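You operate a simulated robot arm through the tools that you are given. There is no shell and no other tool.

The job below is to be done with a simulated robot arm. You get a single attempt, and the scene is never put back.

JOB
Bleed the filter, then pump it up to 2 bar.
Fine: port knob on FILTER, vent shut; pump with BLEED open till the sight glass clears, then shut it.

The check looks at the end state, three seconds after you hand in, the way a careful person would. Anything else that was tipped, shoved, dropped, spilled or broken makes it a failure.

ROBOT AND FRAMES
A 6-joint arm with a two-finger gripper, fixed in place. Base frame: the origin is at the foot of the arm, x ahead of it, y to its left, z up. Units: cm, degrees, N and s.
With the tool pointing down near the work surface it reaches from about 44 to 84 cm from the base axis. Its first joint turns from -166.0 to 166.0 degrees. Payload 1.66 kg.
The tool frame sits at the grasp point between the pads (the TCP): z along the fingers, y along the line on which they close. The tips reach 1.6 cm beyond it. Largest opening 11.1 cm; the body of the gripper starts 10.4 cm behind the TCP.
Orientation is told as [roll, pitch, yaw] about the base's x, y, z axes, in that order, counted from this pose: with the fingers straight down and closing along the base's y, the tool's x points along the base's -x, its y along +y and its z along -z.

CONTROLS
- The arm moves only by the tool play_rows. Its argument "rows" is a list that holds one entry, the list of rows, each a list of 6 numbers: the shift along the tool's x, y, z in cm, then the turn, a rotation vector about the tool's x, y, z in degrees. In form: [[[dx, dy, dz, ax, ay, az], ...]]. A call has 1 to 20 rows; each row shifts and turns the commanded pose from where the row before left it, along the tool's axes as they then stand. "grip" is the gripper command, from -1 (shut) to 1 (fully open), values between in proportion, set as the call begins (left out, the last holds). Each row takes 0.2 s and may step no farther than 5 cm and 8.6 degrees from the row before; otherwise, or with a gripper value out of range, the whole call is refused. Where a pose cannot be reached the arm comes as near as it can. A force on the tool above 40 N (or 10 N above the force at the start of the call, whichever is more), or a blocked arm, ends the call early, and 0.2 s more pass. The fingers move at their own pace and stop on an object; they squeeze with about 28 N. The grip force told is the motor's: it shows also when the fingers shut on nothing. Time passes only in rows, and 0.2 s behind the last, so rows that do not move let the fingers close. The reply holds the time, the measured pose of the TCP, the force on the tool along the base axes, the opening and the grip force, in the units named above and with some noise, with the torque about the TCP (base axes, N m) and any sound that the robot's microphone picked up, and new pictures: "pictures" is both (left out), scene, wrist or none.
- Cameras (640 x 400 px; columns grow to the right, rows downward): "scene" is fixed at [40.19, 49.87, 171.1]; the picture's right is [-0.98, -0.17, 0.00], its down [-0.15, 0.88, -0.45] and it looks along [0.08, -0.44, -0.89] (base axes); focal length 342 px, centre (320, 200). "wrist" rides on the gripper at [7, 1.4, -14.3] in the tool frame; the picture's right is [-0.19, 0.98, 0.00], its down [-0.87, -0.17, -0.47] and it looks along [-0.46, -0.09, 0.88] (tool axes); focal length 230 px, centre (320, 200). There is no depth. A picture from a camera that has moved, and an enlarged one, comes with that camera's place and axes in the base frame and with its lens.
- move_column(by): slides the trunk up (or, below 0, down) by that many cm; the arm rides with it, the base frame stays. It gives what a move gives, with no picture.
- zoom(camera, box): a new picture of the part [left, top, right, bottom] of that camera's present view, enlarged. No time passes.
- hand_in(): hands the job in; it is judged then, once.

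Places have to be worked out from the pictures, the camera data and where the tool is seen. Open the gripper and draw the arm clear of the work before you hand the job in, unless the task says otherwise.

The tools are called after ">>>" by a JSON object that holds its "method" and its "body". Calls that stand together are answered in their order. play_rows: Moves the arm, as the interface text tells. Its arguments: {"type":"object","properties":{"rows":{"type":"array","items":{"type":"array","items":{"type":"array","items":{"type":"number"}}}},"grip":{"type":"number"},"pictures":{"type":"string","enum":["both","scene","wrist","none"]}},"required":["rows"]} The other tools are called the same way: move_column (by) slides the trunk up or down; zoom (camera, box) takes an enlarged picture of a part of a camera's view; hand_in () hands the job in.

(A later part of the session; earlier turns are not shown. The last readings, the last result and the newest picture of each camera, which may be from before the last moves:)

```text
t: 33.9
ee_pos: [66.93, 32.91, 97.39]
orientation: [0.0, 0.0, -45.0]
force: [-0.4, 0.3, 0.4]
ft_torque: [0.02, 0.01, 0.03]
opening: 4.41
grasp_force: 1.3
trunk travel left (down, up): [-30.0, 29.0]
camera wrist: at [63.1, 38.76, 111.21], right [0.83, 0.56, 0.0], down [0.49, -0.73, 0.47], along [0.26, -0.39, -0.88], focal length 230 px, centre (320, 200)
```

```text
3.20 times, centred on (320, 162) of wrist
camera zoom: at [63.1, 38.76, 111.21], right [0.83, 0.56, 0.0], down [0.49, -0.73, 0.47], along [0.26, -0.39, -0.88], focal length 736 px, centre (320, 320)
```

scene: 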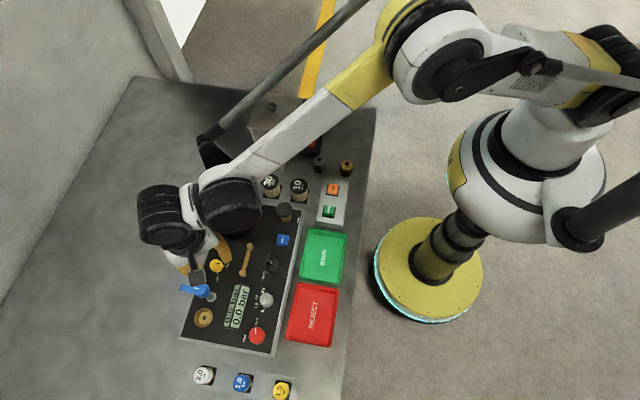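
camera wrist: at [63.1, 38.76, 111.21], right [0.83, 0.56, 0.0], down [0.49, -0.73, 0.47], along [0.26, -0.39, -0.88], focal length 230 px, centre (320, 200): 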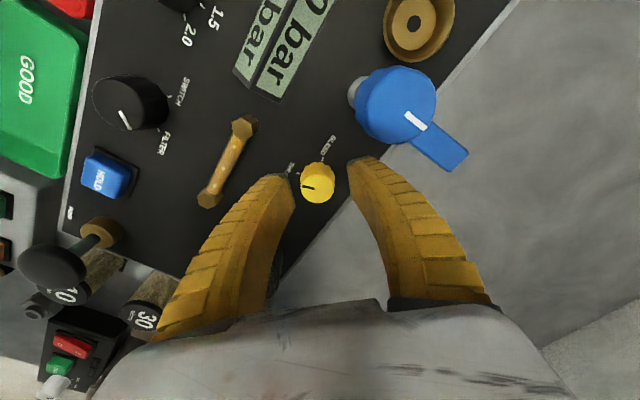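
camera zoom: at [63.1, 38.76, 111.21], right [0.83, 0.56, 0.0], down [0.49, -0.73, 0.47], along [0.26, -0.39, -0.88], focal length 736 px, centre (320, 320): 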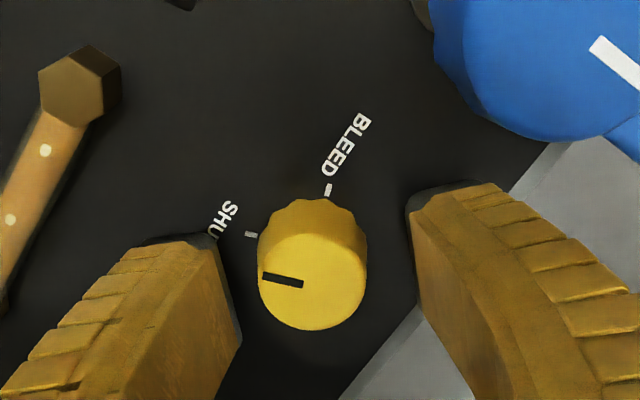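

Nearly centered. I apply a last small shift and descend to z≈96.4, then grip and turn 90° clockwise to BLEED.

>>> {"method": "play_rows", "body": {"rows": [[[-0.15, -0.2, 0.4, 0, 0, 0], [0, 0, 0.5, 0, 0, 0], [0, 0, 0, 0, 0, 0]]], "pictures": "none"}}

>>> {"method": "play_rows", "body": {"rows": [[[0, 0, 0, 0, 0, 0], [0, 0, 0, 0, 0, 0], [0, 0, 0, 0, 0, 0]]], "grip": -1, "pictures": "wrist"}}

>>> {"method": "zoom", "body": {"camera": "wrist", "box": [220, 100, 420, 225]}}

```text
t: 34.6
ee_pos: [66.95, 32.45, 96.18]
orientation: [-0.1, 0.0, -45.1]
force: [-0.5, 0.6, 0.1]
ft_torque: [0.01, 0.0, -0.02]
opening: 4.39
grasp_force: 1.9
trunk travel left (down, up): [-30.0, 29.0]
```

```text
t: 35.5
ee_pos: [67.07, 32.62, 96.2]
orientation: [0.0, 0.0, -45.1]
force: [10.7, 10.4, 8.4]
ft_torque: [0.31, 0.23, -0.07]
opening: 2.16
grasp_force: 33.8
trunk travel left (down, up): [-30.0, 29.0]
camera wrist: at [63.11, 38.5, 110.29], right [0.83, 0.56, 0.0], down [0.49, -0.73, 0.47], along [0.27, -0.39, -0.88], focal length 230 px, centre (320, 200)
```

wrist: 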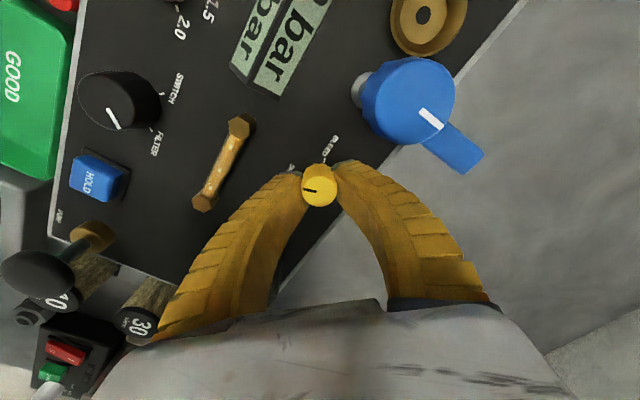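

```text
3.20 times, centred on (320, 162) of wrist
camera zoom: at [63.11, 38.5, 110.29], right [0.83, 0.56, 0.0], down [0.49, -0.73, 0.47], along [0.27, -0.39, -0.88], focal length 736 px, centre (320, 320)
```

zoom: 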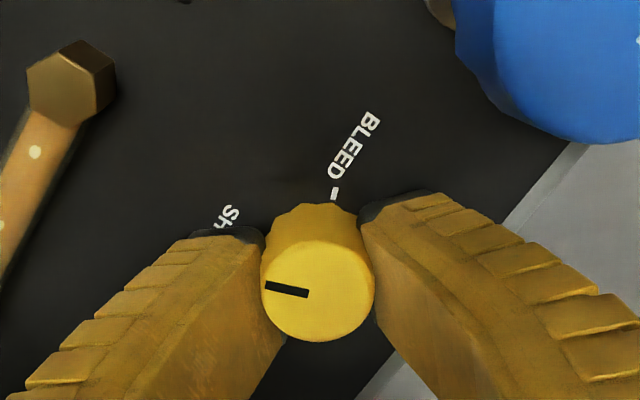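

Gripped with a mild side load. I nudge +0.15 in tool y and turn 90° clockwise.

>>> {"method": "play_rows", "body": {"rows": [[[0, 0.15, -0.1, 0, 0, 0], [0, 0, 0, 0, 0, 7.5], [0, 0, 0, 0, 0, 7.5], [0, 0, 0, 0, 0, 7.5], [0, 0, 0, 0, 0, 7.5], [0, 0, 0, 0, 0, 7.5], [0, 0, 0, 0, 0, 7.5], [0, 0, 0, 0, 0, 7.5], [0, 0, 0, 0, 0, 7.5], [0, 0, 0, 0, 0, 7.5], [0, 0, 0, 0, 0, 7.5], [0, 0, 0, 0, 0, 7.5], [0, 0, 0, 0, 0, 7.5], [0, 0, 0, 0, 0, 0]]], "pictures": "wrist"}}

>>> {"method": "zoom", "body": {"camera": "wrist", "box": [220, 100, 420, 225]}}

```text
t: 38.5
ee_pos: [66.79, 32.82, 96.55]
orientation: [0.0, 0.1, -135.1]
force: [-28.8, 13.7, 5.6]
ft_torque: [-0.07, 0.4, 0.18]
opening: 1.48
grasp_force: 33.8
trunk travel left (down, up): [-30.0, 29.0]
camera wrist: at [72.78, 36.79, 110.64], right [0.56, -0.83, 0.0], down [-0.73, -0.49, 0.47], along [-0.39, -0.26, -0.88], focal length 230 px, centre (320, 200)
```

wrist: 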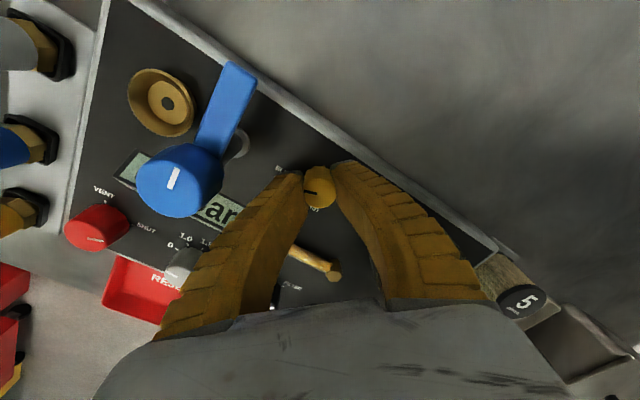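

```text
3.20 times, centred on (320, 162) of wrist
camera zoom: at [72.78, 36.79, 110.64], right [0.56, -0.83, 0.0], down [-0.73, -0.49, 0.47], along [-0.39, -0.26, -0.88], focal length 736 px, centre (320, 320)
```

zoom: 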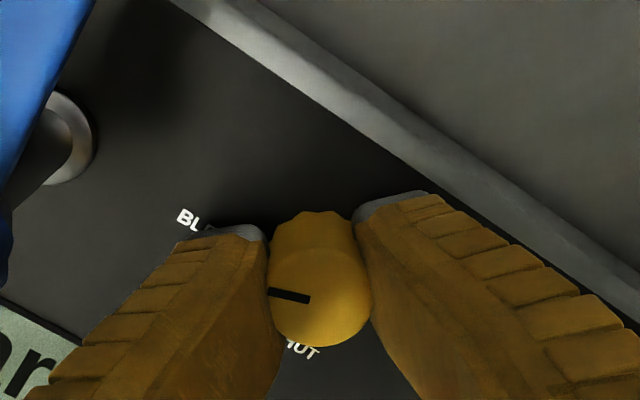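

The pointer is now at about 114°, i.e. BLEED. I release, rise and check.

>>> {"method": "play_rows", "body": {"rows": [[[0, 0, 0, 0, 0, 0], [0, 0, 0, 0, 0, 0], [0, 0, -2.5, 0, 0, 0], [0, 0, -2.5, 0, 0, 0], [0, 0, -3, 0, 0, 0], [0, 0, 0, 0, 0, 0]]], "grip": -0.25}}

>>> {"method": "zoom", "body": {"camera": "wrist", "box": [220, 100, 420, 225]}}

>>> {"method": "zoom", "body": {"camera": "scene", "box": [170, 240, 250, 290]}}

```text
t: 39.9
ee_pos: [67.18, 32.57, 104.24]
orientation: [0.0, 0.0, -135.0]
force: [1.1, 0.1, 0.7]
ft_torque: [-0.05, 0.02, 0.01]
opening: 4.42
grasp_force: 2.1
trunk travel left (down, up): [-30.0, 29.0]
camera wrist: at [73.2, 36.65, 118.41], right [0.56, -0.83, 0.0], down [-0.73, -0.49, 0.47], along [-0.39, -0.26, -0.88], focal length 230 px, centre (320, 200)
```

scene: 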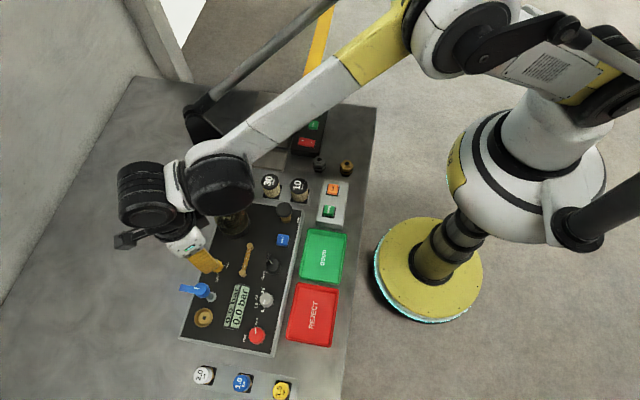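
wrist: 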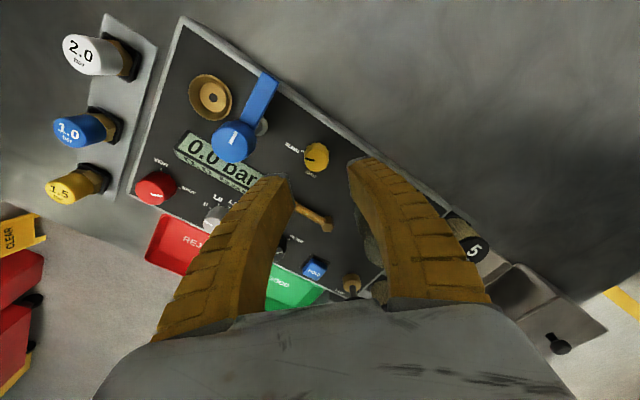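

```text
3.20 times, centred on (320, 162) of wrist
camera zoom: at [73.2, 36.65, 118.41], right [0.56, -0.83, 0.0], down [-0.73, -0.49, 0.47], along [-0.39, -0.26, -0.88], focal length 736 px, centre (320, 320)
```

zoom: 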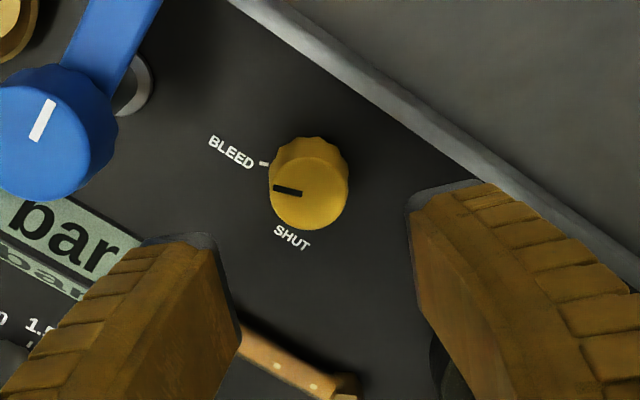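

```text
8.00 times, centred on (210, 265) of scene
camera zoom: at [40.19, 49.87, 171.1], right [-0.98, -0.17, 0.0], down [-0.15, 0.88, -0.45], along [0.08, -0.44, -0.89], focal length 2733 px, centre (1200, -320)
```

zoom: 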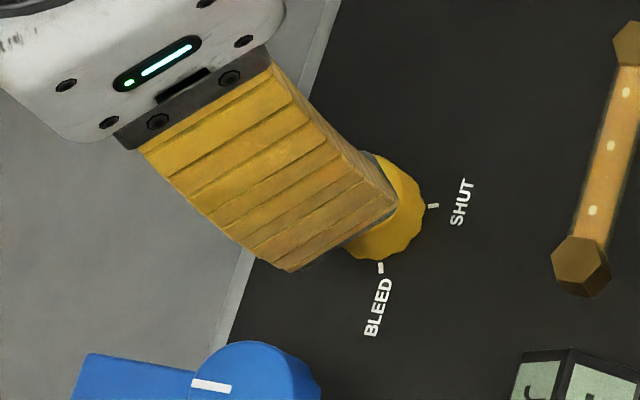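

Bleed is open. Now I rise and move above the pump (≈(54.2, 18)) with fingers closing along x.

>>> {"method": "play_rows", "body": {"rows": [[[0, 0, -4, 0, 0, 0], [0, 0, -4, 0, 0, 0], [0, 0, 0, 0, 0, -7.5], [0, 0, 0, 0, 0, -7.5], [0, 0, 0, 0, 0, -7.5], [0, 0, 0, 0, 0, -7.5], [0, 0, 0, 0, 0, -7.5], [0, 0, 0, 0, 0, -7.5], [-2.92, -2.6, 0, 0, 0, 0], [-2.92, -2.6, 0, 0, 0, 0], [-2.92, -2.6, 0, 0, 0, 0], [-2.92, -2.6, 0, 0, 0, 0], [-2.92, -2.6, 0, 0, 0, 0], [0, 0, 3, 0, 0, 0], [0, 0, 0, 0, 0, 0]]]}}

>>> {"method": "zoom", "body": {"camera": "wrist", "box": [220, 100, 420, 225]}}

>>> {"method": "zoom", "body": {"camera": "scene", "box": [180, 170, 340, 270]}}

```text
t: 43.0
ee_pos: [53.91, 18.08, 109.39]
orientation: [0.1, 0.1, -90.0]
force: [0.0, -0.5, 0.4]
ft_torque: [-0.02, 0.03, 0.0]
opening: 4.41
grasp_force: 2.1
trunk travel left (down, up): [-30.0, 29.0]
camera wrist: at [55.37, 25.09, 123.4], right [0.98, -0.19, 0.0], down [-0.17, -0.87, 0.47], along [-0.09, -0.46, -0.88], focal length 230 px, centre (320, 200)
```

scene: 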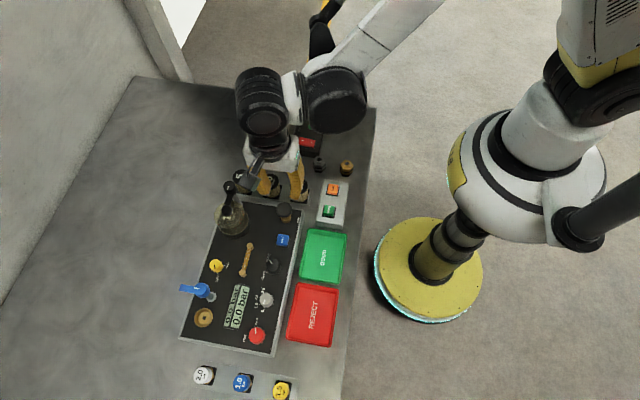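
wrist: 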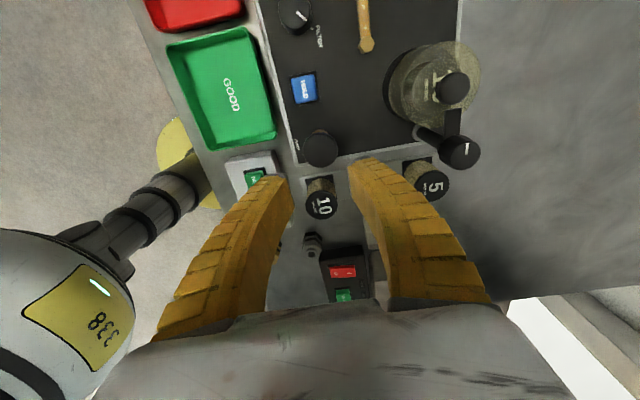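

```text
3.20 times, centred on (320, 162) of wrist
camera zoom: at [55.37, 25.09, 123.4], right [0.98, -0.19, 0.0], down [-0.17, -0.87, 0.47], along [-0.09, -0.46, -0.88], focal length 736 px, centre (320, 320)
```

zoom: 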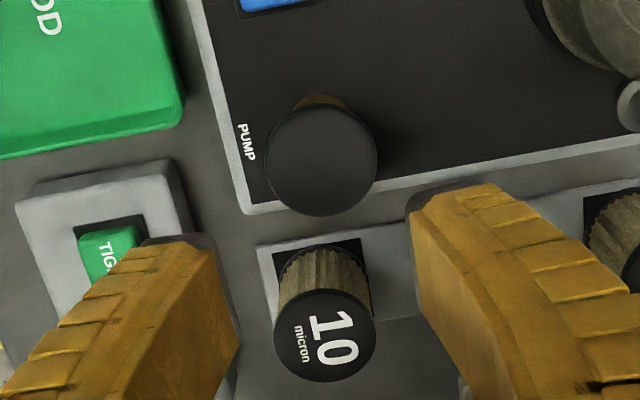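

```text
4.00 times, centred on (260, 220) of scene
camera zoom: at [40.19, 49.87, 171.1], right [-0.98, -0.17, 0.0], down [-0.15, 0.88, -0.45], along [0.08, -0.44, -0.89], focal length 1366 px, centre (560, 120)
```

zoom: 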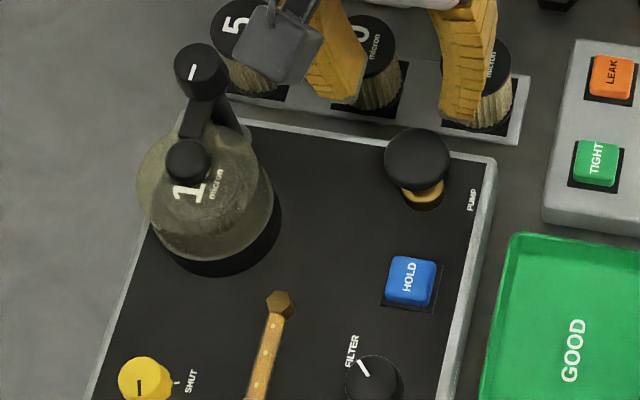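

The pump head top is at about (54.2, 18.85, 100.7). I close the fingers, center over it and descend to just above it.

>>> {"method": "play_rows", "body": {"rows": [[[0.77, 0.3, 0, 0, 0, 0], [0, 0, 3, 0, 0, 0], [0, 0, 2.8, 0, 0, 0], [0, 0, 0, 0, 0, 0], [0, 0, 0, 0, 0, 0]]], "grip": -1}}

>>> {"method": "zoom", "body": {"camera": "wrist", "box": [220, 100, 420, 225]}}

>>> {"method": "zoom", "body": {"camera": "scene", "box": [180, 170, 340, 270]}}

```text
t: 44.2
ee_pos: [54.41, 18.95, 103.62]
orientation: [0.0, 0.1, -90.0]
force: [0.5, 0.2, 0.2]
ft_torque: [0.01, -0.02, -0.01]
opening: 0.0
grasp_force: 28.3
trunk travel left (down, up): [-30.0, 29.0]
camera wrist: at [55.88, 26.01, 117.64], right [0.98, -0.19, 0.0], down [-0.17, -0.87, 0.47], along [-0.09, -0.46, -0.88], focal length 230 px, centre (320, 200)
```

scene: 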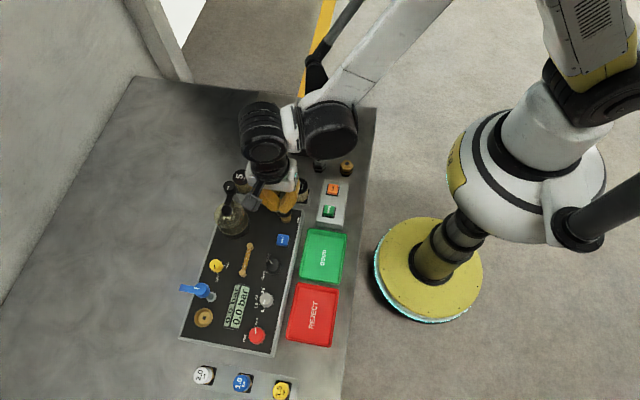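
wrist: 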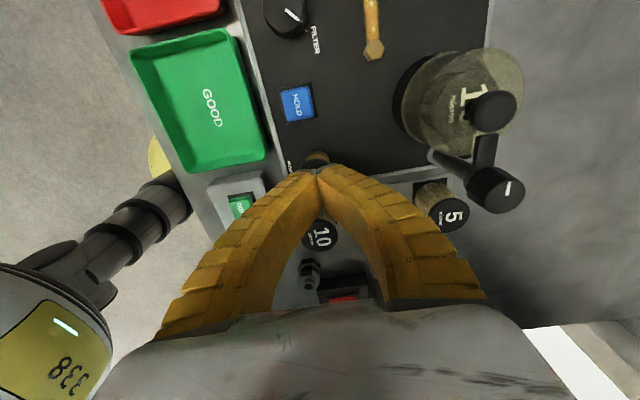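

```text
3.20 times, centred on (320, 162) of wrist
camera zoom: at [55.88, 26.01, 117.64], right [0.98, -0.19, 0.0], down [-0.17, -0.87, 0.47], along [-0.09, -0.46, -0.88], focal length 736 px, centre (320, 320)
```

zoom: 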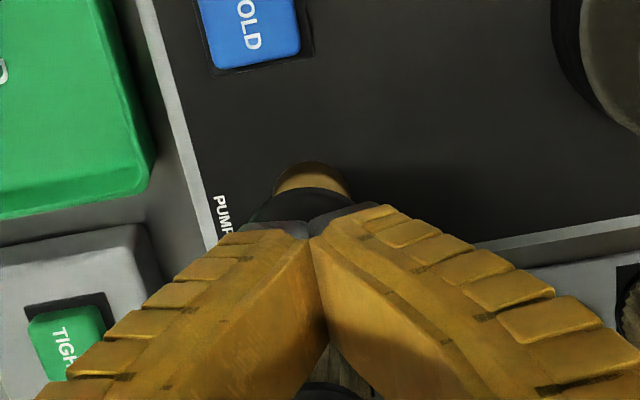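

```text
4.00 times, centred on (260, 220) of scene
camera zoom: at [40.19, 49.87, 171.1], right [-0.98, -0.17, 0.0], down [-0.15, 0.88, -0.45], along [0.08, -0.44, -0.89], focal length 1366 px, centre (560, 120)
```

zoom: 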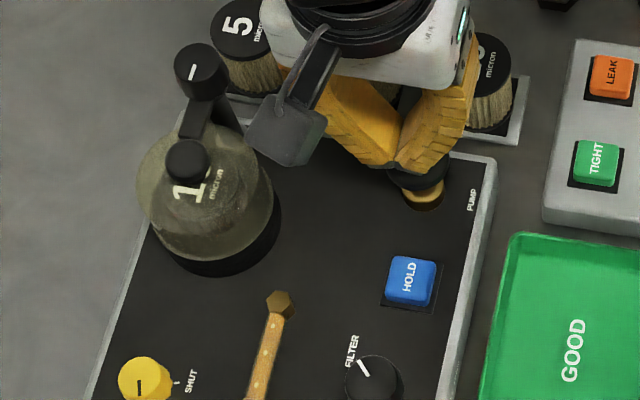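

The fingertips are just above the pump head. I push down slowly to find contact and feel.

>>> {"method": "play_rows", "body": {"rows": [[[0, 0, 0.5, 0, 0, 0], [0, 0, 0.5, 0, 0, 0], [0, 0, 0.5, 0, 0, 0], [0, 0, 0.5, 0, 0, 0], [0, 0, 0.5, 0, 0, 0], [0, 0, 0, 0, 0, 0]]], "pictures": "scene"}}

>>> {"method": "zoom", "body": {"camera": "scene", "box": [180, 170, 340, 270]}}

```text
t: 45.6
ee_pos: [54.51, 18.83, 101.02]
orientation: [0.0, 0.0, -90.0]
force: [0.0, 0.0, 1.2]
ft_torque: [0.0, 0.0, 0.0]
opening: 0.0
grasp_force: 28.2
trunk travel left (down, up): [-30.0, 29.0]
```

scene: 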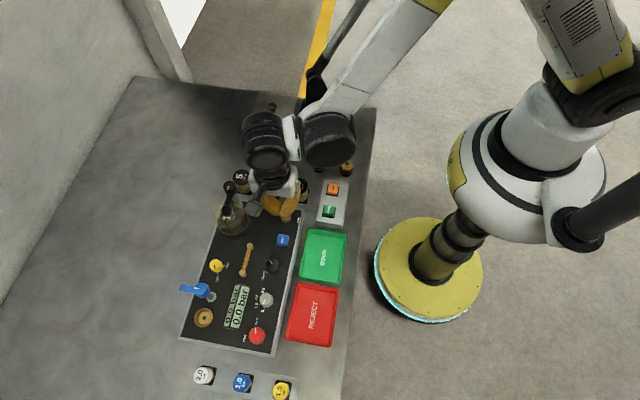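

```text
4.00 times, centred on (260, 220) of scene
camera zoom: at [40.19, 49.87, 171.1], right [-0.98, -0.17, 0.0], down [-0.15, 0.88, -0.45], along [0.08, -0.44, -0.89], focal length 1366 px, centre (560, 120)
```

zoom: 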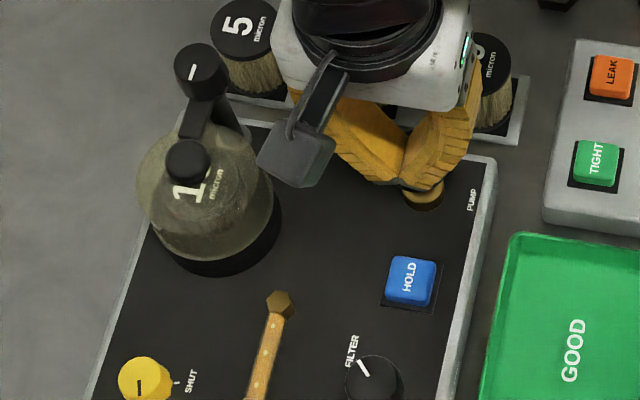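

There is barely any force yet (1.2 N). I continue downward slowly.

>>> {"method": "play_rows", "body": {"rows": [[[0, 0, 0.5, 0, 0, 0], [0, 0, 0.5, 0, 0, 0], [0, 0, 0.5, 0, 0, 0], [0, 0, 0.5, 0, 0, 0], [0, 0, 0, 0, 0, 0]]], "pictures": "wrist"}}

>>> {"method": "zoom", "body": {"camera": "wrist", "box": [260, 120, 380, 195]}}

>>> {"method": "zoom", "body": {"camera": "scene", "box": [180, 190, 300, 265]}}

```text
t: 46.9
ee_pos: [54.33, 18.87, 99.05]
orientation: [0.0, 0.0, -90.1]
force: [1.0, 0.6, 6.9]
ft_torque: [-0.06, 0.04, 0.08]
opening: 0.03
grasp_force: 27.5
trunk travel left (down, up): [-30.0, 29.0]
camera wrist: at [55.75, 25.8, 113.05], right [0.98, -0.19, 0.0], down [-0.17, -0.87, 0.47], along [-0.09, -0.46, -0.88], focal length 230 px, centre (320, 200)
```

wrist: 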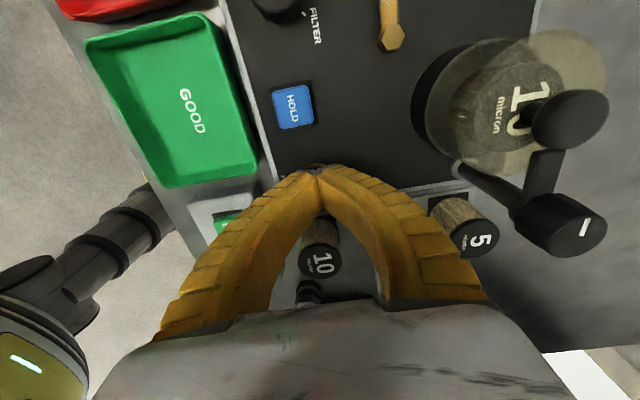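

```text
5.33 times, centred on (320, 158) of wrist
camera zoom: at [55.75, 25.8, 113.05], right [0.98, -0.19, 0.0], down [-0.17, -0.87, 0.47], along [-0.09, -0.46, -0.88], focal length 1227 px, centre (320, 427)
```

zoom: 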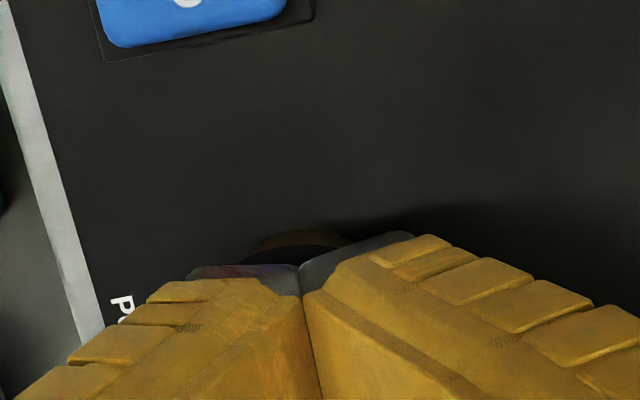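

```text
5.33 times, centred on (240, 228) of scene
camera zoom: at [40.19, 49.87, 171.1], right [-0.98, -0.17, 0.0], down [-0.15, 0.88, -0.45], along [0.08, -0.44, -0.89], focal length 1822 px, centre (747, 53)
```

zoom: 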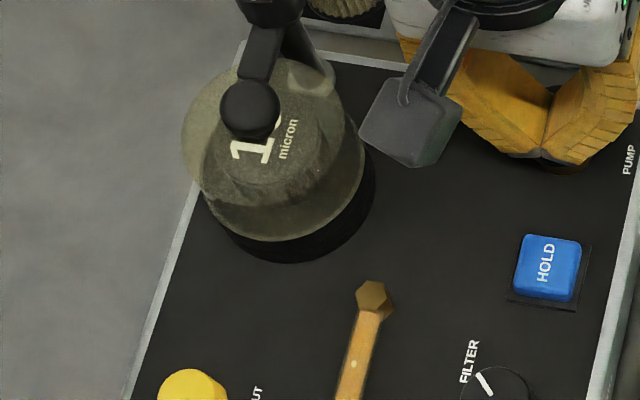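

A spring force of 6.9 N shows the plunger is moving. I go down a little further to find the stroke end, and check the sight glass.

>>> {"method": "play_rows", "body": {"rows": [[[0, 0, 0.3, 0, 0, 0], [0, 0, 0.3, 0, 0, 0], [0, 0, 0.3, 0, 0, 0], [0, 0, 0.3, 0, 0, 0], [0, 0, 0, 0, 0, 0]]], "pictures": "scene"}}

>>> {"method": "zoom", "body": {"camera": "scene", "box": [180, 190, 300, 265]}}

>>> {"method": "zoom", "body": {"camera": "scene", "box": [200, 235, 280, 285]}}

```text
t: 48.0
ee_pos: [54.26, 18.77, 97.94]
orientation: [0.0, 0.1, -90.0]
force: [-1.3, 3.7, 29.7]
ft_torque: [-0.14, 0.02, -0.02]
opening: 0.57
grasp_force: 27.4
trunk travel left (down, up): [-30.0, 29.0]
```

scene: 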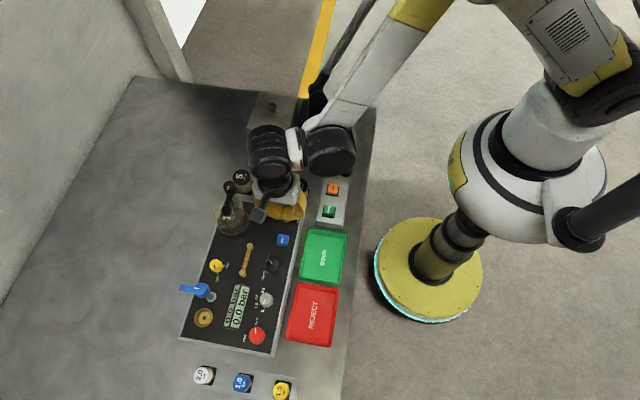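

```text
5.33 times, centred on (240, 228) of scene
camera zoom: at [40.19, 49.87, 171.1], right [-0.98, -0.17, 0.0], down [-0.15, 0.88, -0.45], along [0.08, -0.44, -0.89], focal length 1822 px, centre (747, 53)
```

zoom: 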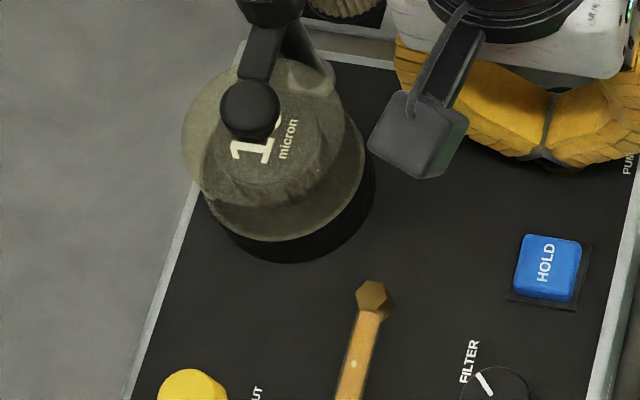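

```text
8.00 times, centred on (240, 260) of scene
camera zoom: at [40.19, 49.87, 171.1], right [-0.98, -0.17, 0.0], down [-0.15, 0.88, -0.45], along [0.08, -0.44, -0.89], focal length 2733 px, centre (960, -280)
```

zoom: 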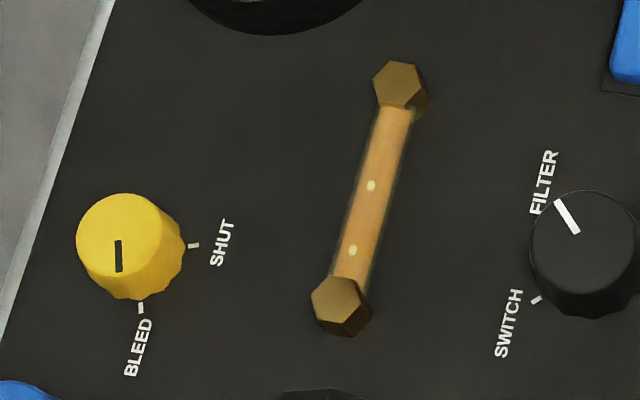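

Stroke end is at TCP z≈98; the bubbles have dropped to two. I make one full stroke and watch the sight glass.

>>> {"method": "play_rows", "body": {"rows": [[[0, 0, -1.8, 0, 0, 0], [0, 0, -1.8, 0, 0, 0], [0, 0, 0, 0, 0, 0], [0, 0, 1.1, 0, 0, 0], [0, 0, 1.1, 0, 0, 0], [0, 0, 1.1, 0, 0, 0], [0, 0, 0, 0, 0, 0]]], "pictures": "scene"}}

>>> {"method": "zoom", "body": {"camera": "scene", "box": [200, 235, 280, 285]}}

```text
t: 49.6
ee_pos: [54.31, 18.62, 98.36]
orientation: [0.1, -0.1, -90.0]
force: [-4.6, -0.1, 21.3]
ft_torque: [-0.12, 0.11, 0.02]
opening: 0.62
grasp_force: 28.8
trunk travel left (down, up): [-30.0, 29.0]
```

scene: 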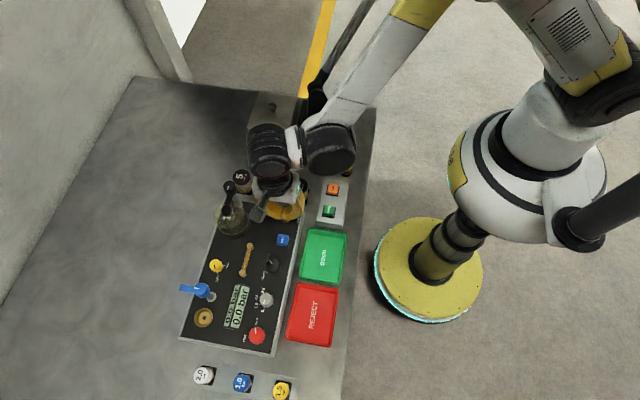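

```text
8.00 times, centred on (240, 260) of scene
camera zoom: at [40.19, 49.87, 171.1], right [-0.98, -0.17, 0.0], down [-0.15, 0.88, -0.45], along [0.08, -0.44, -0.89], focal length 2733 px, centre (960, -280)
```

zoom: 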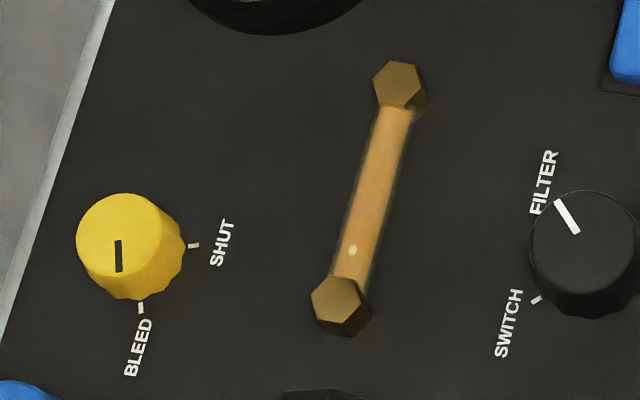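

One bubble clears per stroke, and one is left. Another stroke.

>>> {"method": "play_rows", "body": {"rows": [[[0, 0, -1.7, 0, 0, 0], [0, 0, -1.7, 0, 0, 0], [0, 0, 0, 0, 0, 0], [0, 0, 1.2, 0, 0, 0], [0, 0, 1.1, 0, 0, 0], [0, 0, 1.1, 0, 0, 0], [0, 0, 0, 0, 0, 0]]], "pictures": "scene"}}

>>> {"method": "zoom", "body": {"camera": "scene", "box": [200, 235, 280, 285]}}

>>> {"method": "zoom", "body": {"camera": "scene", "box": [200, 270, 280, 320]}}

```text
t: 51.2
ee_pos: [54.38, 18.92, 98.2]
orientation: [0.0, -0.1, -90.0]
force: [-3.2, -5.8, 20.0]
ft_torque: [-0.18, 0.1, 0.01]
opening: 0.59
grasp_force: 28.3
trunk travel left (down, up): [-30.0, 29.0]
```

scene: 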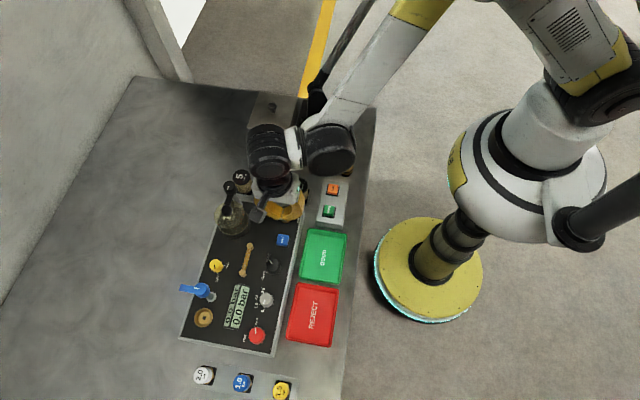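

```text
8.00 times, centred on (240, 260) of scene
camera zoom: at [40.19, 49.87, 171.1], right [-0.98, -0.17, 0.0], down [-0.15, 0.88, -0.45], along [0.08, -0.44, -0.89], focal length 2733 px, centre (960, -280)
```

zoom: 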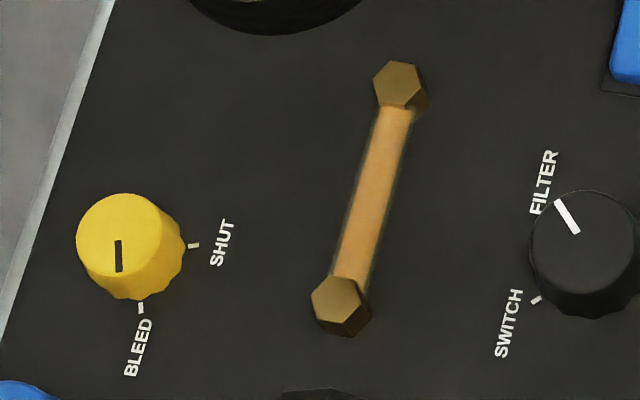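

```text
8.00 times, centred on (240, 295) of scene
camera zoom: at [40.19, 49.87, 171.1], right [-0.98, -0.17, 0.0], down [-0.15, 0.88, -0.45], along [0.08, -0.44, -0.89], focal length 2733 px, centre (960, -560)
```

zoom: 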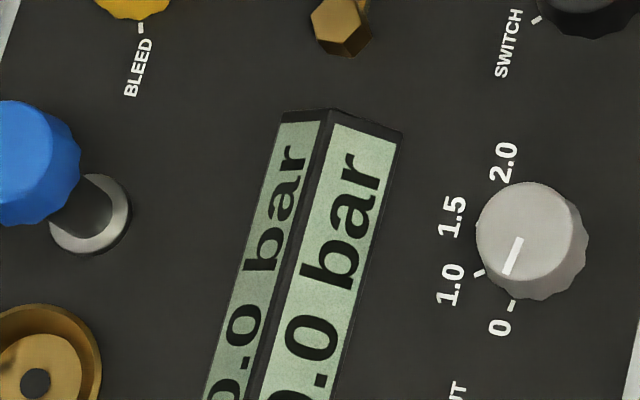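

The sight glass is clear. I rise off the pump, return above the yellow knob and turn to yaw −135.

>>> {"method": "play_rows", "body": {"rows": [[[0, 0, -3.5, 0, 0, 0], [0, 0, -3.5, 0, 0, 0], [0, 0, -3.5, 0, 0, 0], [0, 0, -3.5, 0, 0, 0], [2.84, 2.48, 0, 0, 0, 0], [2.84, 2.48, 0, 0, 0, 0], [2.84, 2.48, 0, 0, 0, 0], [2.84, 2.48, 0, 0, 0, 0], [2.84, 2.48, 0, 0, 0, 0], [0, 0, 0, 0, 0, 7.5], [0, 0, 0, 0, 0, 7.5], [0, 0, 0, 0, 0, 7.5], [0, 0, 0, 0, 0, 7.5], [0, 0, 0, 0, 0, 7.5], [0, 0, 0, 0, 0, 7.5], [0, 0, 0, 0, 0, 0]]], "pictures": "scene"}}

>>> {"method": "play_rows", "body": {"rows": [[[0, 0, 3, 0, 0, 0], [0, 0, 3, 0, 0, 0], [0, 0, 3, 0, 0, 0], [0, 0, 3, 0, 0, 0], [0, 0, 1.5, 0, 0, 0], [0, 0, 0, 0, 0, 0]]], "grip": -0.2}}

>>> {"method": "zoom", "body": {"camera": "wrist", "box": [220, 100, 420, 225]}}

```text
t: 54.6
ee_pos: [66.92, 32.93, 112.26]
orientation: [0.1, -0.1, -135.2]
force: [-0.2, 0.8, 0.0]
ft_torque: [-0.01, 0.03, -0.03]
opening: 0.02
grasp_force: 28.6
trunk travel left (down, up): [-30.0, 29.0]
```

scene: 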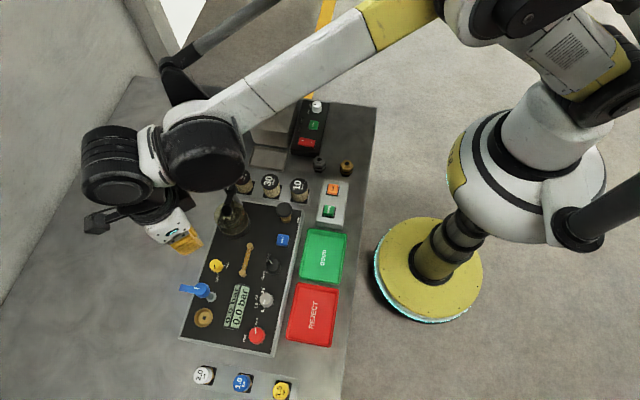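

```text
t: 56.0
ee_pos: [66.95, 32.97, 98.68]
orientation: [0.0, 0.1, -135.0]
force: [-0.2, -0.2, -0.2]
ft_torque: [-0.02, 0.02, 0.01]
opening: 4.66
grasp_force: 1.7
trunk travel left (down, up): [-30.0, 29.0]
camera wrist: at [72.99, 37.0, 112.74], right [0.56, -0.83, 0.0], down [-0.73, -0.49, 0.47], along [-0.39, -0.26, -0.88], focal length 230 px, centre (320, 200)
```

scene: 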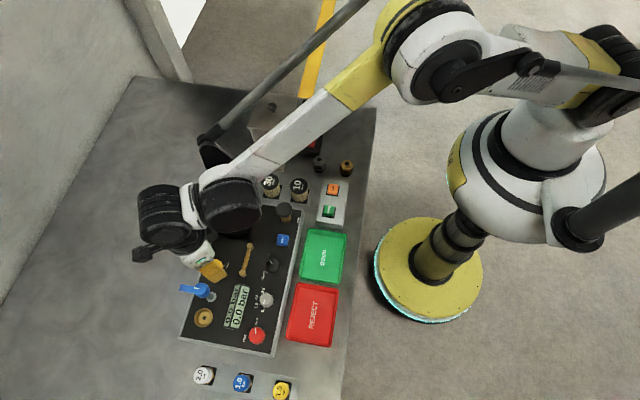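
wrist: 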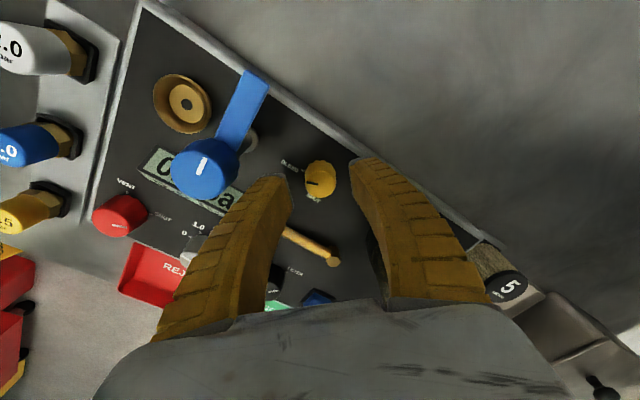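

```text
3.20 times, centred on (320, 162) of wrist
camera zoom: at [72.99, 37.0, 112.74], right [0.56, -0.83, 0.0], down [-0.73, -0.49, 0.47], along [-0.39, -0.26, -0.88], focal length 736 px, centre (320, 320)
```

zoom: 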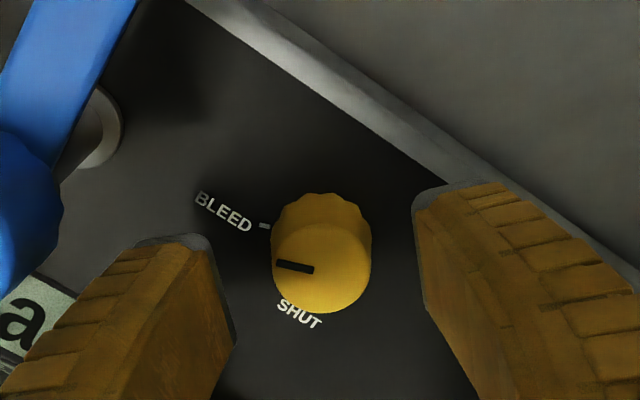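

The knob is centred laterally and about 0.3 cm toward tool −x. I correct, descend to ~96.35 and grip.

>>> {"method": "play_rows", "body": {"rows": [[[-0.3, 0.05, 1.0, 0, 0, 0], [0, 0, 0.8, 0, 0, 0], [0, 0, 0.5, 0, 0, 0], [0, 0, 0, 0, 0, 0]]], "pictures": "wrist"}}

>>> {"method": "zoom", "body": {"camera": "wrist", "box": [220, 100, 420, 225]}}

>>> {"method": "play_rows", "body": {"rows": [[[0, 0, 0, 0, 0, 0], [0, 0, 0, 0, 0, 0], [0, 0, 0, 0, 0, 0]]], "grip": -1, "pictures": "wrist"}}

>>> {"method": "zoom", "body": {"camera": "wrist", "box": [220, 100, 420, 225]}}

```text
t: 57.0
ee_pos: [66.88, 32.59, 96.41]
orientation: [0.0, 0.0, -135.0]
force: [0.2, -0.1, 0.1]
ft_torque: [-0.02, 0.01, -0.03]
opening: 4.64
grasp_force: 1.8
trunk travel left (down, up): [-30.0, 29.0]
camera wrist: at [72.82, 36.7, 110.43], right [0.56, -0.83, 0.0], down [-0.73, -0.49, 0.47], along [-0.39, -0.26, -0.88], focal length 230 px, centre (320, 200)
```

wrist: 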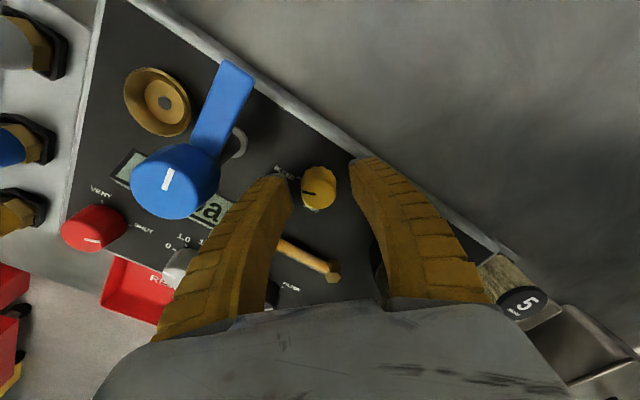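

```text
3.20 times, centred on (320, 162) of wrist
camera zoom: at [72.82, 36.7, 110.43], right [0.56, -0.83, 0.0], down [-0.73, -0.49, 0.47], along [-0.39, -0.26, -0.88], focal length 736 px, centre (320, 320)
```

zoom: 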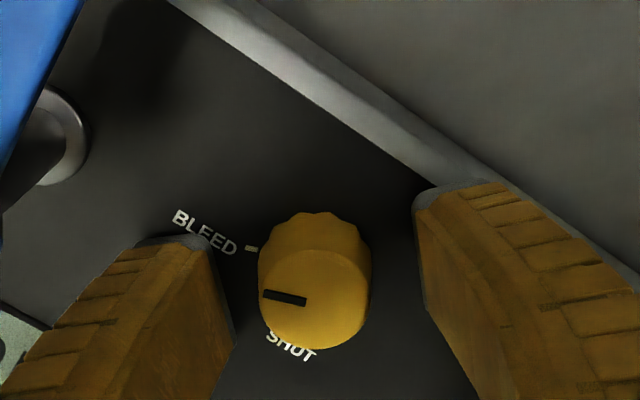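

```text
t: 57.9
ee_pos: [66.78, 32.87, 96.37]
orientation: [0.0, 0.0, -135.0]
force: [-6.5, 3.8, -2.5]
ft_torque: [0.15, -0.1, 0.07]
opening: 1.96
grasp_force: 34.3
trunk travel left (down, up): [-30.0, 29.0]
camera wrist: at [72.76, 36.79, 110.44], right [0.56, -0.83, 0.0], down [-0.73, -0.49, 0.47], along [-0.39, -0.26, -0.88], focal length 230 px, centre (320, 200)
```

wrist: 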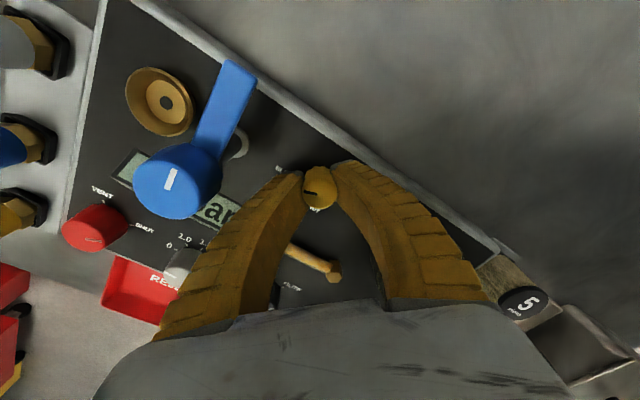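

```text
3.20 times, centred on (320, 162) of wrist
camera zoom: at [72.76, 36.79, 110.44], right [0.56, -0.83, 0.0], down [-0.73, -0.49, 0.47], along [-0.39, -0.26, -0.88], focal length 736 px, centre (320, 320)
```

zoom: 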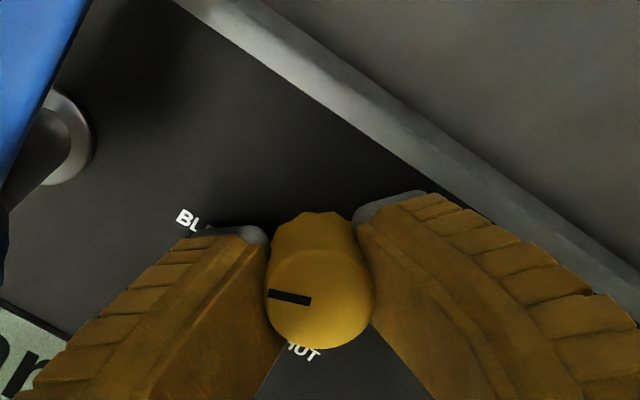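

Well gripped at ~(66.8, 32.9). I turn 90° counter-clockwise back to SHUT.

>>> {"method": "play_rows", "body": {"rows": [[[0, 0, 0, 0, 0, -7.5], [0, 0, 0, 0, 0, -7.5], [0, 0, 0, 0, 0, -7.5], [0, 0, 0, 0, 0, -7.5], [0, 0, 0, 0, 0, -7.5], [0, 0, 0, 0, 0, -7.5], [0, 0, 0, 0, 0, -7.5], [0, 0, 0, 0, 0, -7.5], [0, 0, 0, 0, 0, -7.5], [0, 0, 0, 0, 0, -7.5], [0, 0, 0, 0, 0, -7.5], [0, 0, 0, 0, 0, -7.5], [0, 0, 0, 0, 0, 0]]], "pictures": "wrist"}}

>>> {"method": "zoom", "body": {"camera": "wrist", "box": [220, 100, 420, 225]}}

```text
t: 60.6
ee_pos: [66.78, 32.79, 96.31]
orientation: [0.0, -0.1, -44.9]
force: [24.1, 9.3, 16.1]
ft_torque: [-0.01, -0.19, -0.02]
opening: 1.97
grasp_force: 34.0
trunk travel left (down, up): [-30.0, 29.0]
camera wrist: at [62.9, 38.69, 110.34], right [0.83, 0.56, 0.0], down [0.49, -0.73, 0.47], along [0.27, -0.39, -0.88], focal length 230 px, centre (320, 200)
```

wrist: 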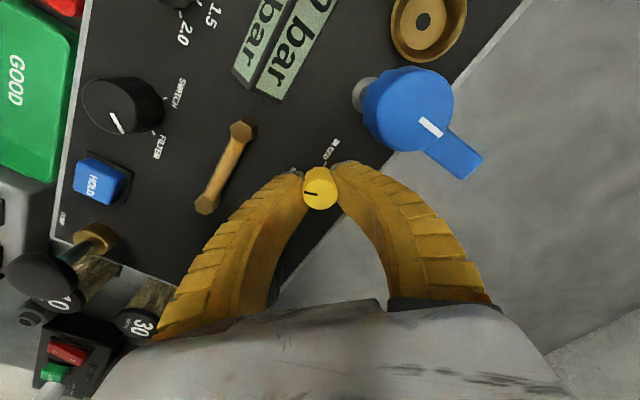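

```text
3.20 times, centred on (320, 162) of wrist
camera zoom: at [62.9, 38.69, 110.34], right [0.83, 0.56, 0.0], down [0.49, -0.73, 0.47], along [0.27, -0.39, -0.88], focal length 736 px, centre (320, 320)
```

zoom: 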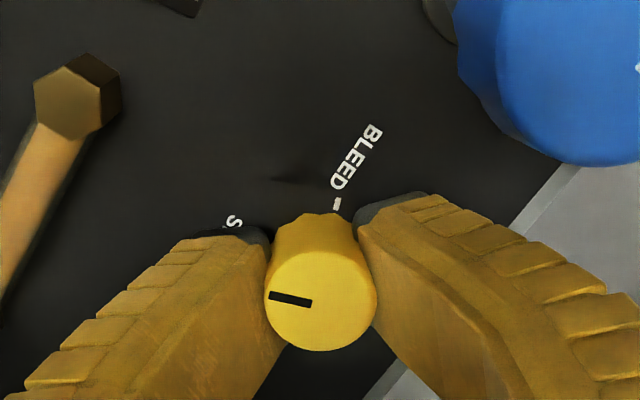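

Pointer is back as at the start. I release, rise, and compare with the initial SHUT position.

>>> {"method": "play_rows", "body": {"rows": [[[0, 0, 0, 0, 0, 0], [0, 0, 0, 0, 0, 0], [0, 0, -2.5, 0, 0, 0], [0, 0, -4, 0, 0, 0], [0, 0, -4.5, 0, 0, 0], [0, 0, -4.5, 0, 0, 0], [0, 0, 0, 0, 0, 0]]], "grip": -0.2}}

>>> {"method": "zoom", "body": {"camera": "wrist", "box": [270, 100, 370, 162]}}

>>> {"method": "zoom", "body": {"camera": "scene", "box": [170, 250, 250, 300]}}

```text
t: 62.2
ee_pos: [66.76, 32.43, 112.02]
orientation: [0.0, 0.0, -44.9]
force: [-0.3, -0.3, 0.1]
ft_torque: [-0.01, 0.0, 0.02]
opening: 4.65
grasp_force: 0.7
trunk travel left (down, up): [-30.0, 29.0]
camera wrist: at [62.9, 38.32, 126.05], right [0.83, 0.56, 0.0], down [0.49, -0.73, 0.47], along [0.26, -0.39, -0.88], focal length 230 px, centre (320, 200)
```

scene: 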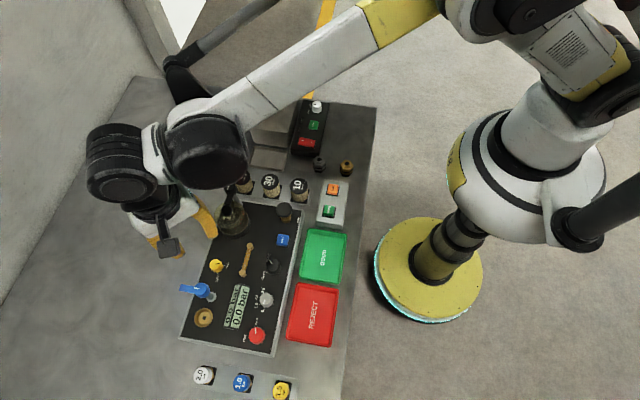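
wrist: 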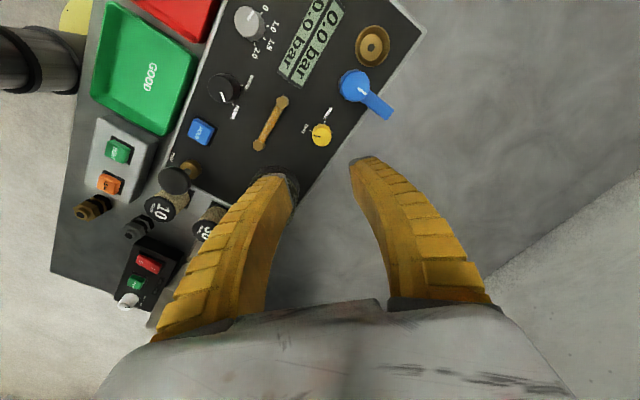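

```text
6.40 times, centred on (320, 131) of wrist
camera zoom: at [62.9, 38.32, 126.05], right [0.83, 0.56, 0.0], down [0.49, -0.73, 0.47], along [0.26, -0.39, -0.88], focal length 1472 px, centre (320, 642)
```

zoom: 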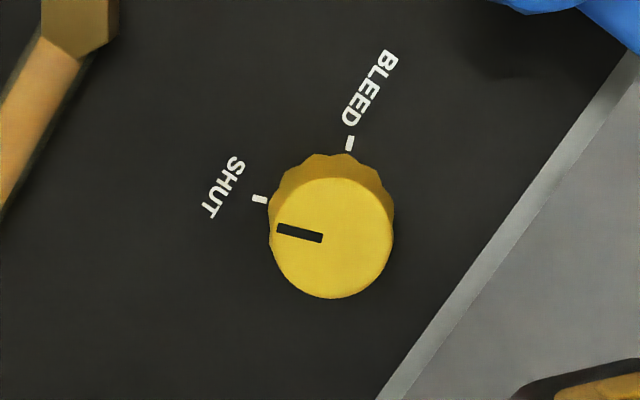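

```text
8.00 times, centred on (210, 275) of scene
camera zoom: at [40.19, 49.87, 171.1], right [-0.98, -0.17, 0.0], down [-0.15, 0.88, -0.45], along [0.08, -0.44, -0.89], focal length 2733 px, centre (1200, -400)
```

zoom: 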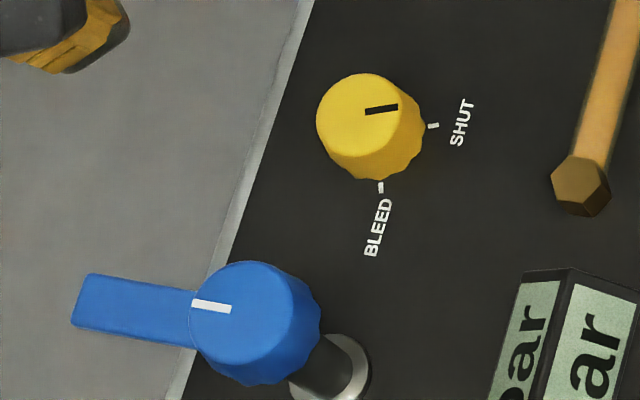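

The yellow knob matches its original SHUT position. Now back to the pump with fingers closed, to build pressure.

>>> {"method": "play_rows", "body": {"rows": [[[0, 0, 0, 0, 0, 7.5], [0, 0, 0, 0, 0, 7.5], [0, 0, 0, 0, 0, 7.5], [0, 0, 0, 0, 0, 7.5], [0, 0, 0, 0, 0, 7.5], [0, 0, 0, 0, 0, 7.5], [-2.72, -2.48, 0, 0, 0, 0], [-2.72, -2.48, 0, 0, 0, 0], [-2.72, -2.48, 0, 0, 0, 0], [-2.72, -2.48, 0, 0, 0, 0], [-2.72, -2.48, 0, 0, 0, 0], [0, 0, 4, 0, 0, 0], [0, 0, 4, 0, 0, 0], [0, 0, 1.5, 0, 0, 0], [0, 0, 0, 0, 0, 0]]], "grip": -1, "pictures": "both"}}

>>> {"method": "zoom", "body": {"camera": "scene", "box": [180, 170, 340, 270]}}

```text
t: 65.5
ee_pos: [54.01, 19.22, 102.38]
orientation: [0.0, 0.1, -89.9]
force: [0.3, -0.5, -0.2]
ft_torque: [-0.01, 0.0, 0.0]
opening: 0.0
grasp_force: 27.9
trunk travel left (down, up): [-30.0, 29.0]
camera wrist: at [55.51, 26.2, 116.5], right [0.98, -0.19, 0.0], down [-0.17, -0.87, 0.47], along [-0.09, -0.46, -0.88], focal length 230 px, centre (320, 200)
```

scene: 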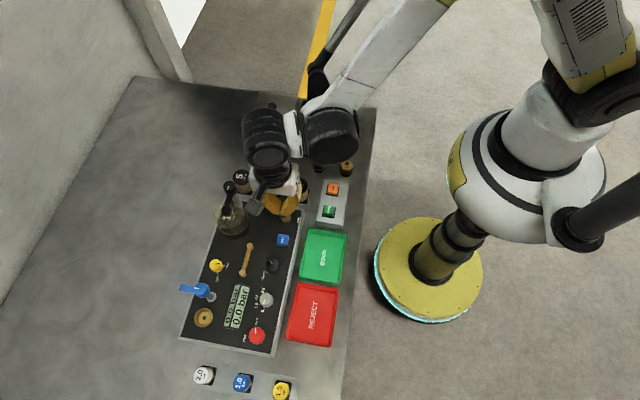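
wrist: 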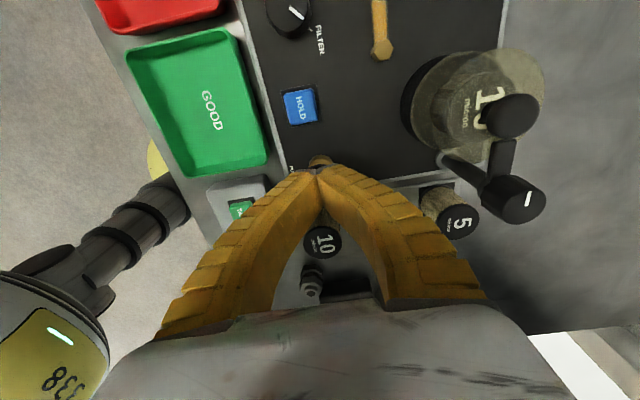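

```text
4.00 times, centred on (260, 220) of scene
camera zoom: at [40.19, 49.87, 171.1], right [-0.98, -0.17, 0.0], down [-0.15, 0.88, -0.45], along [0.08, -0.44, -0.89], focal length 1366 px, centre (560, 120)
```

zoom: 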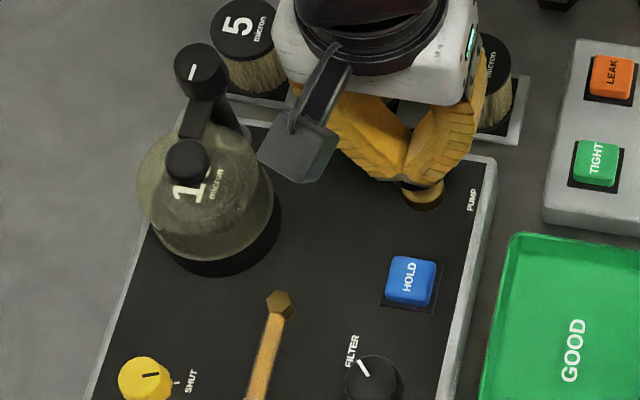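

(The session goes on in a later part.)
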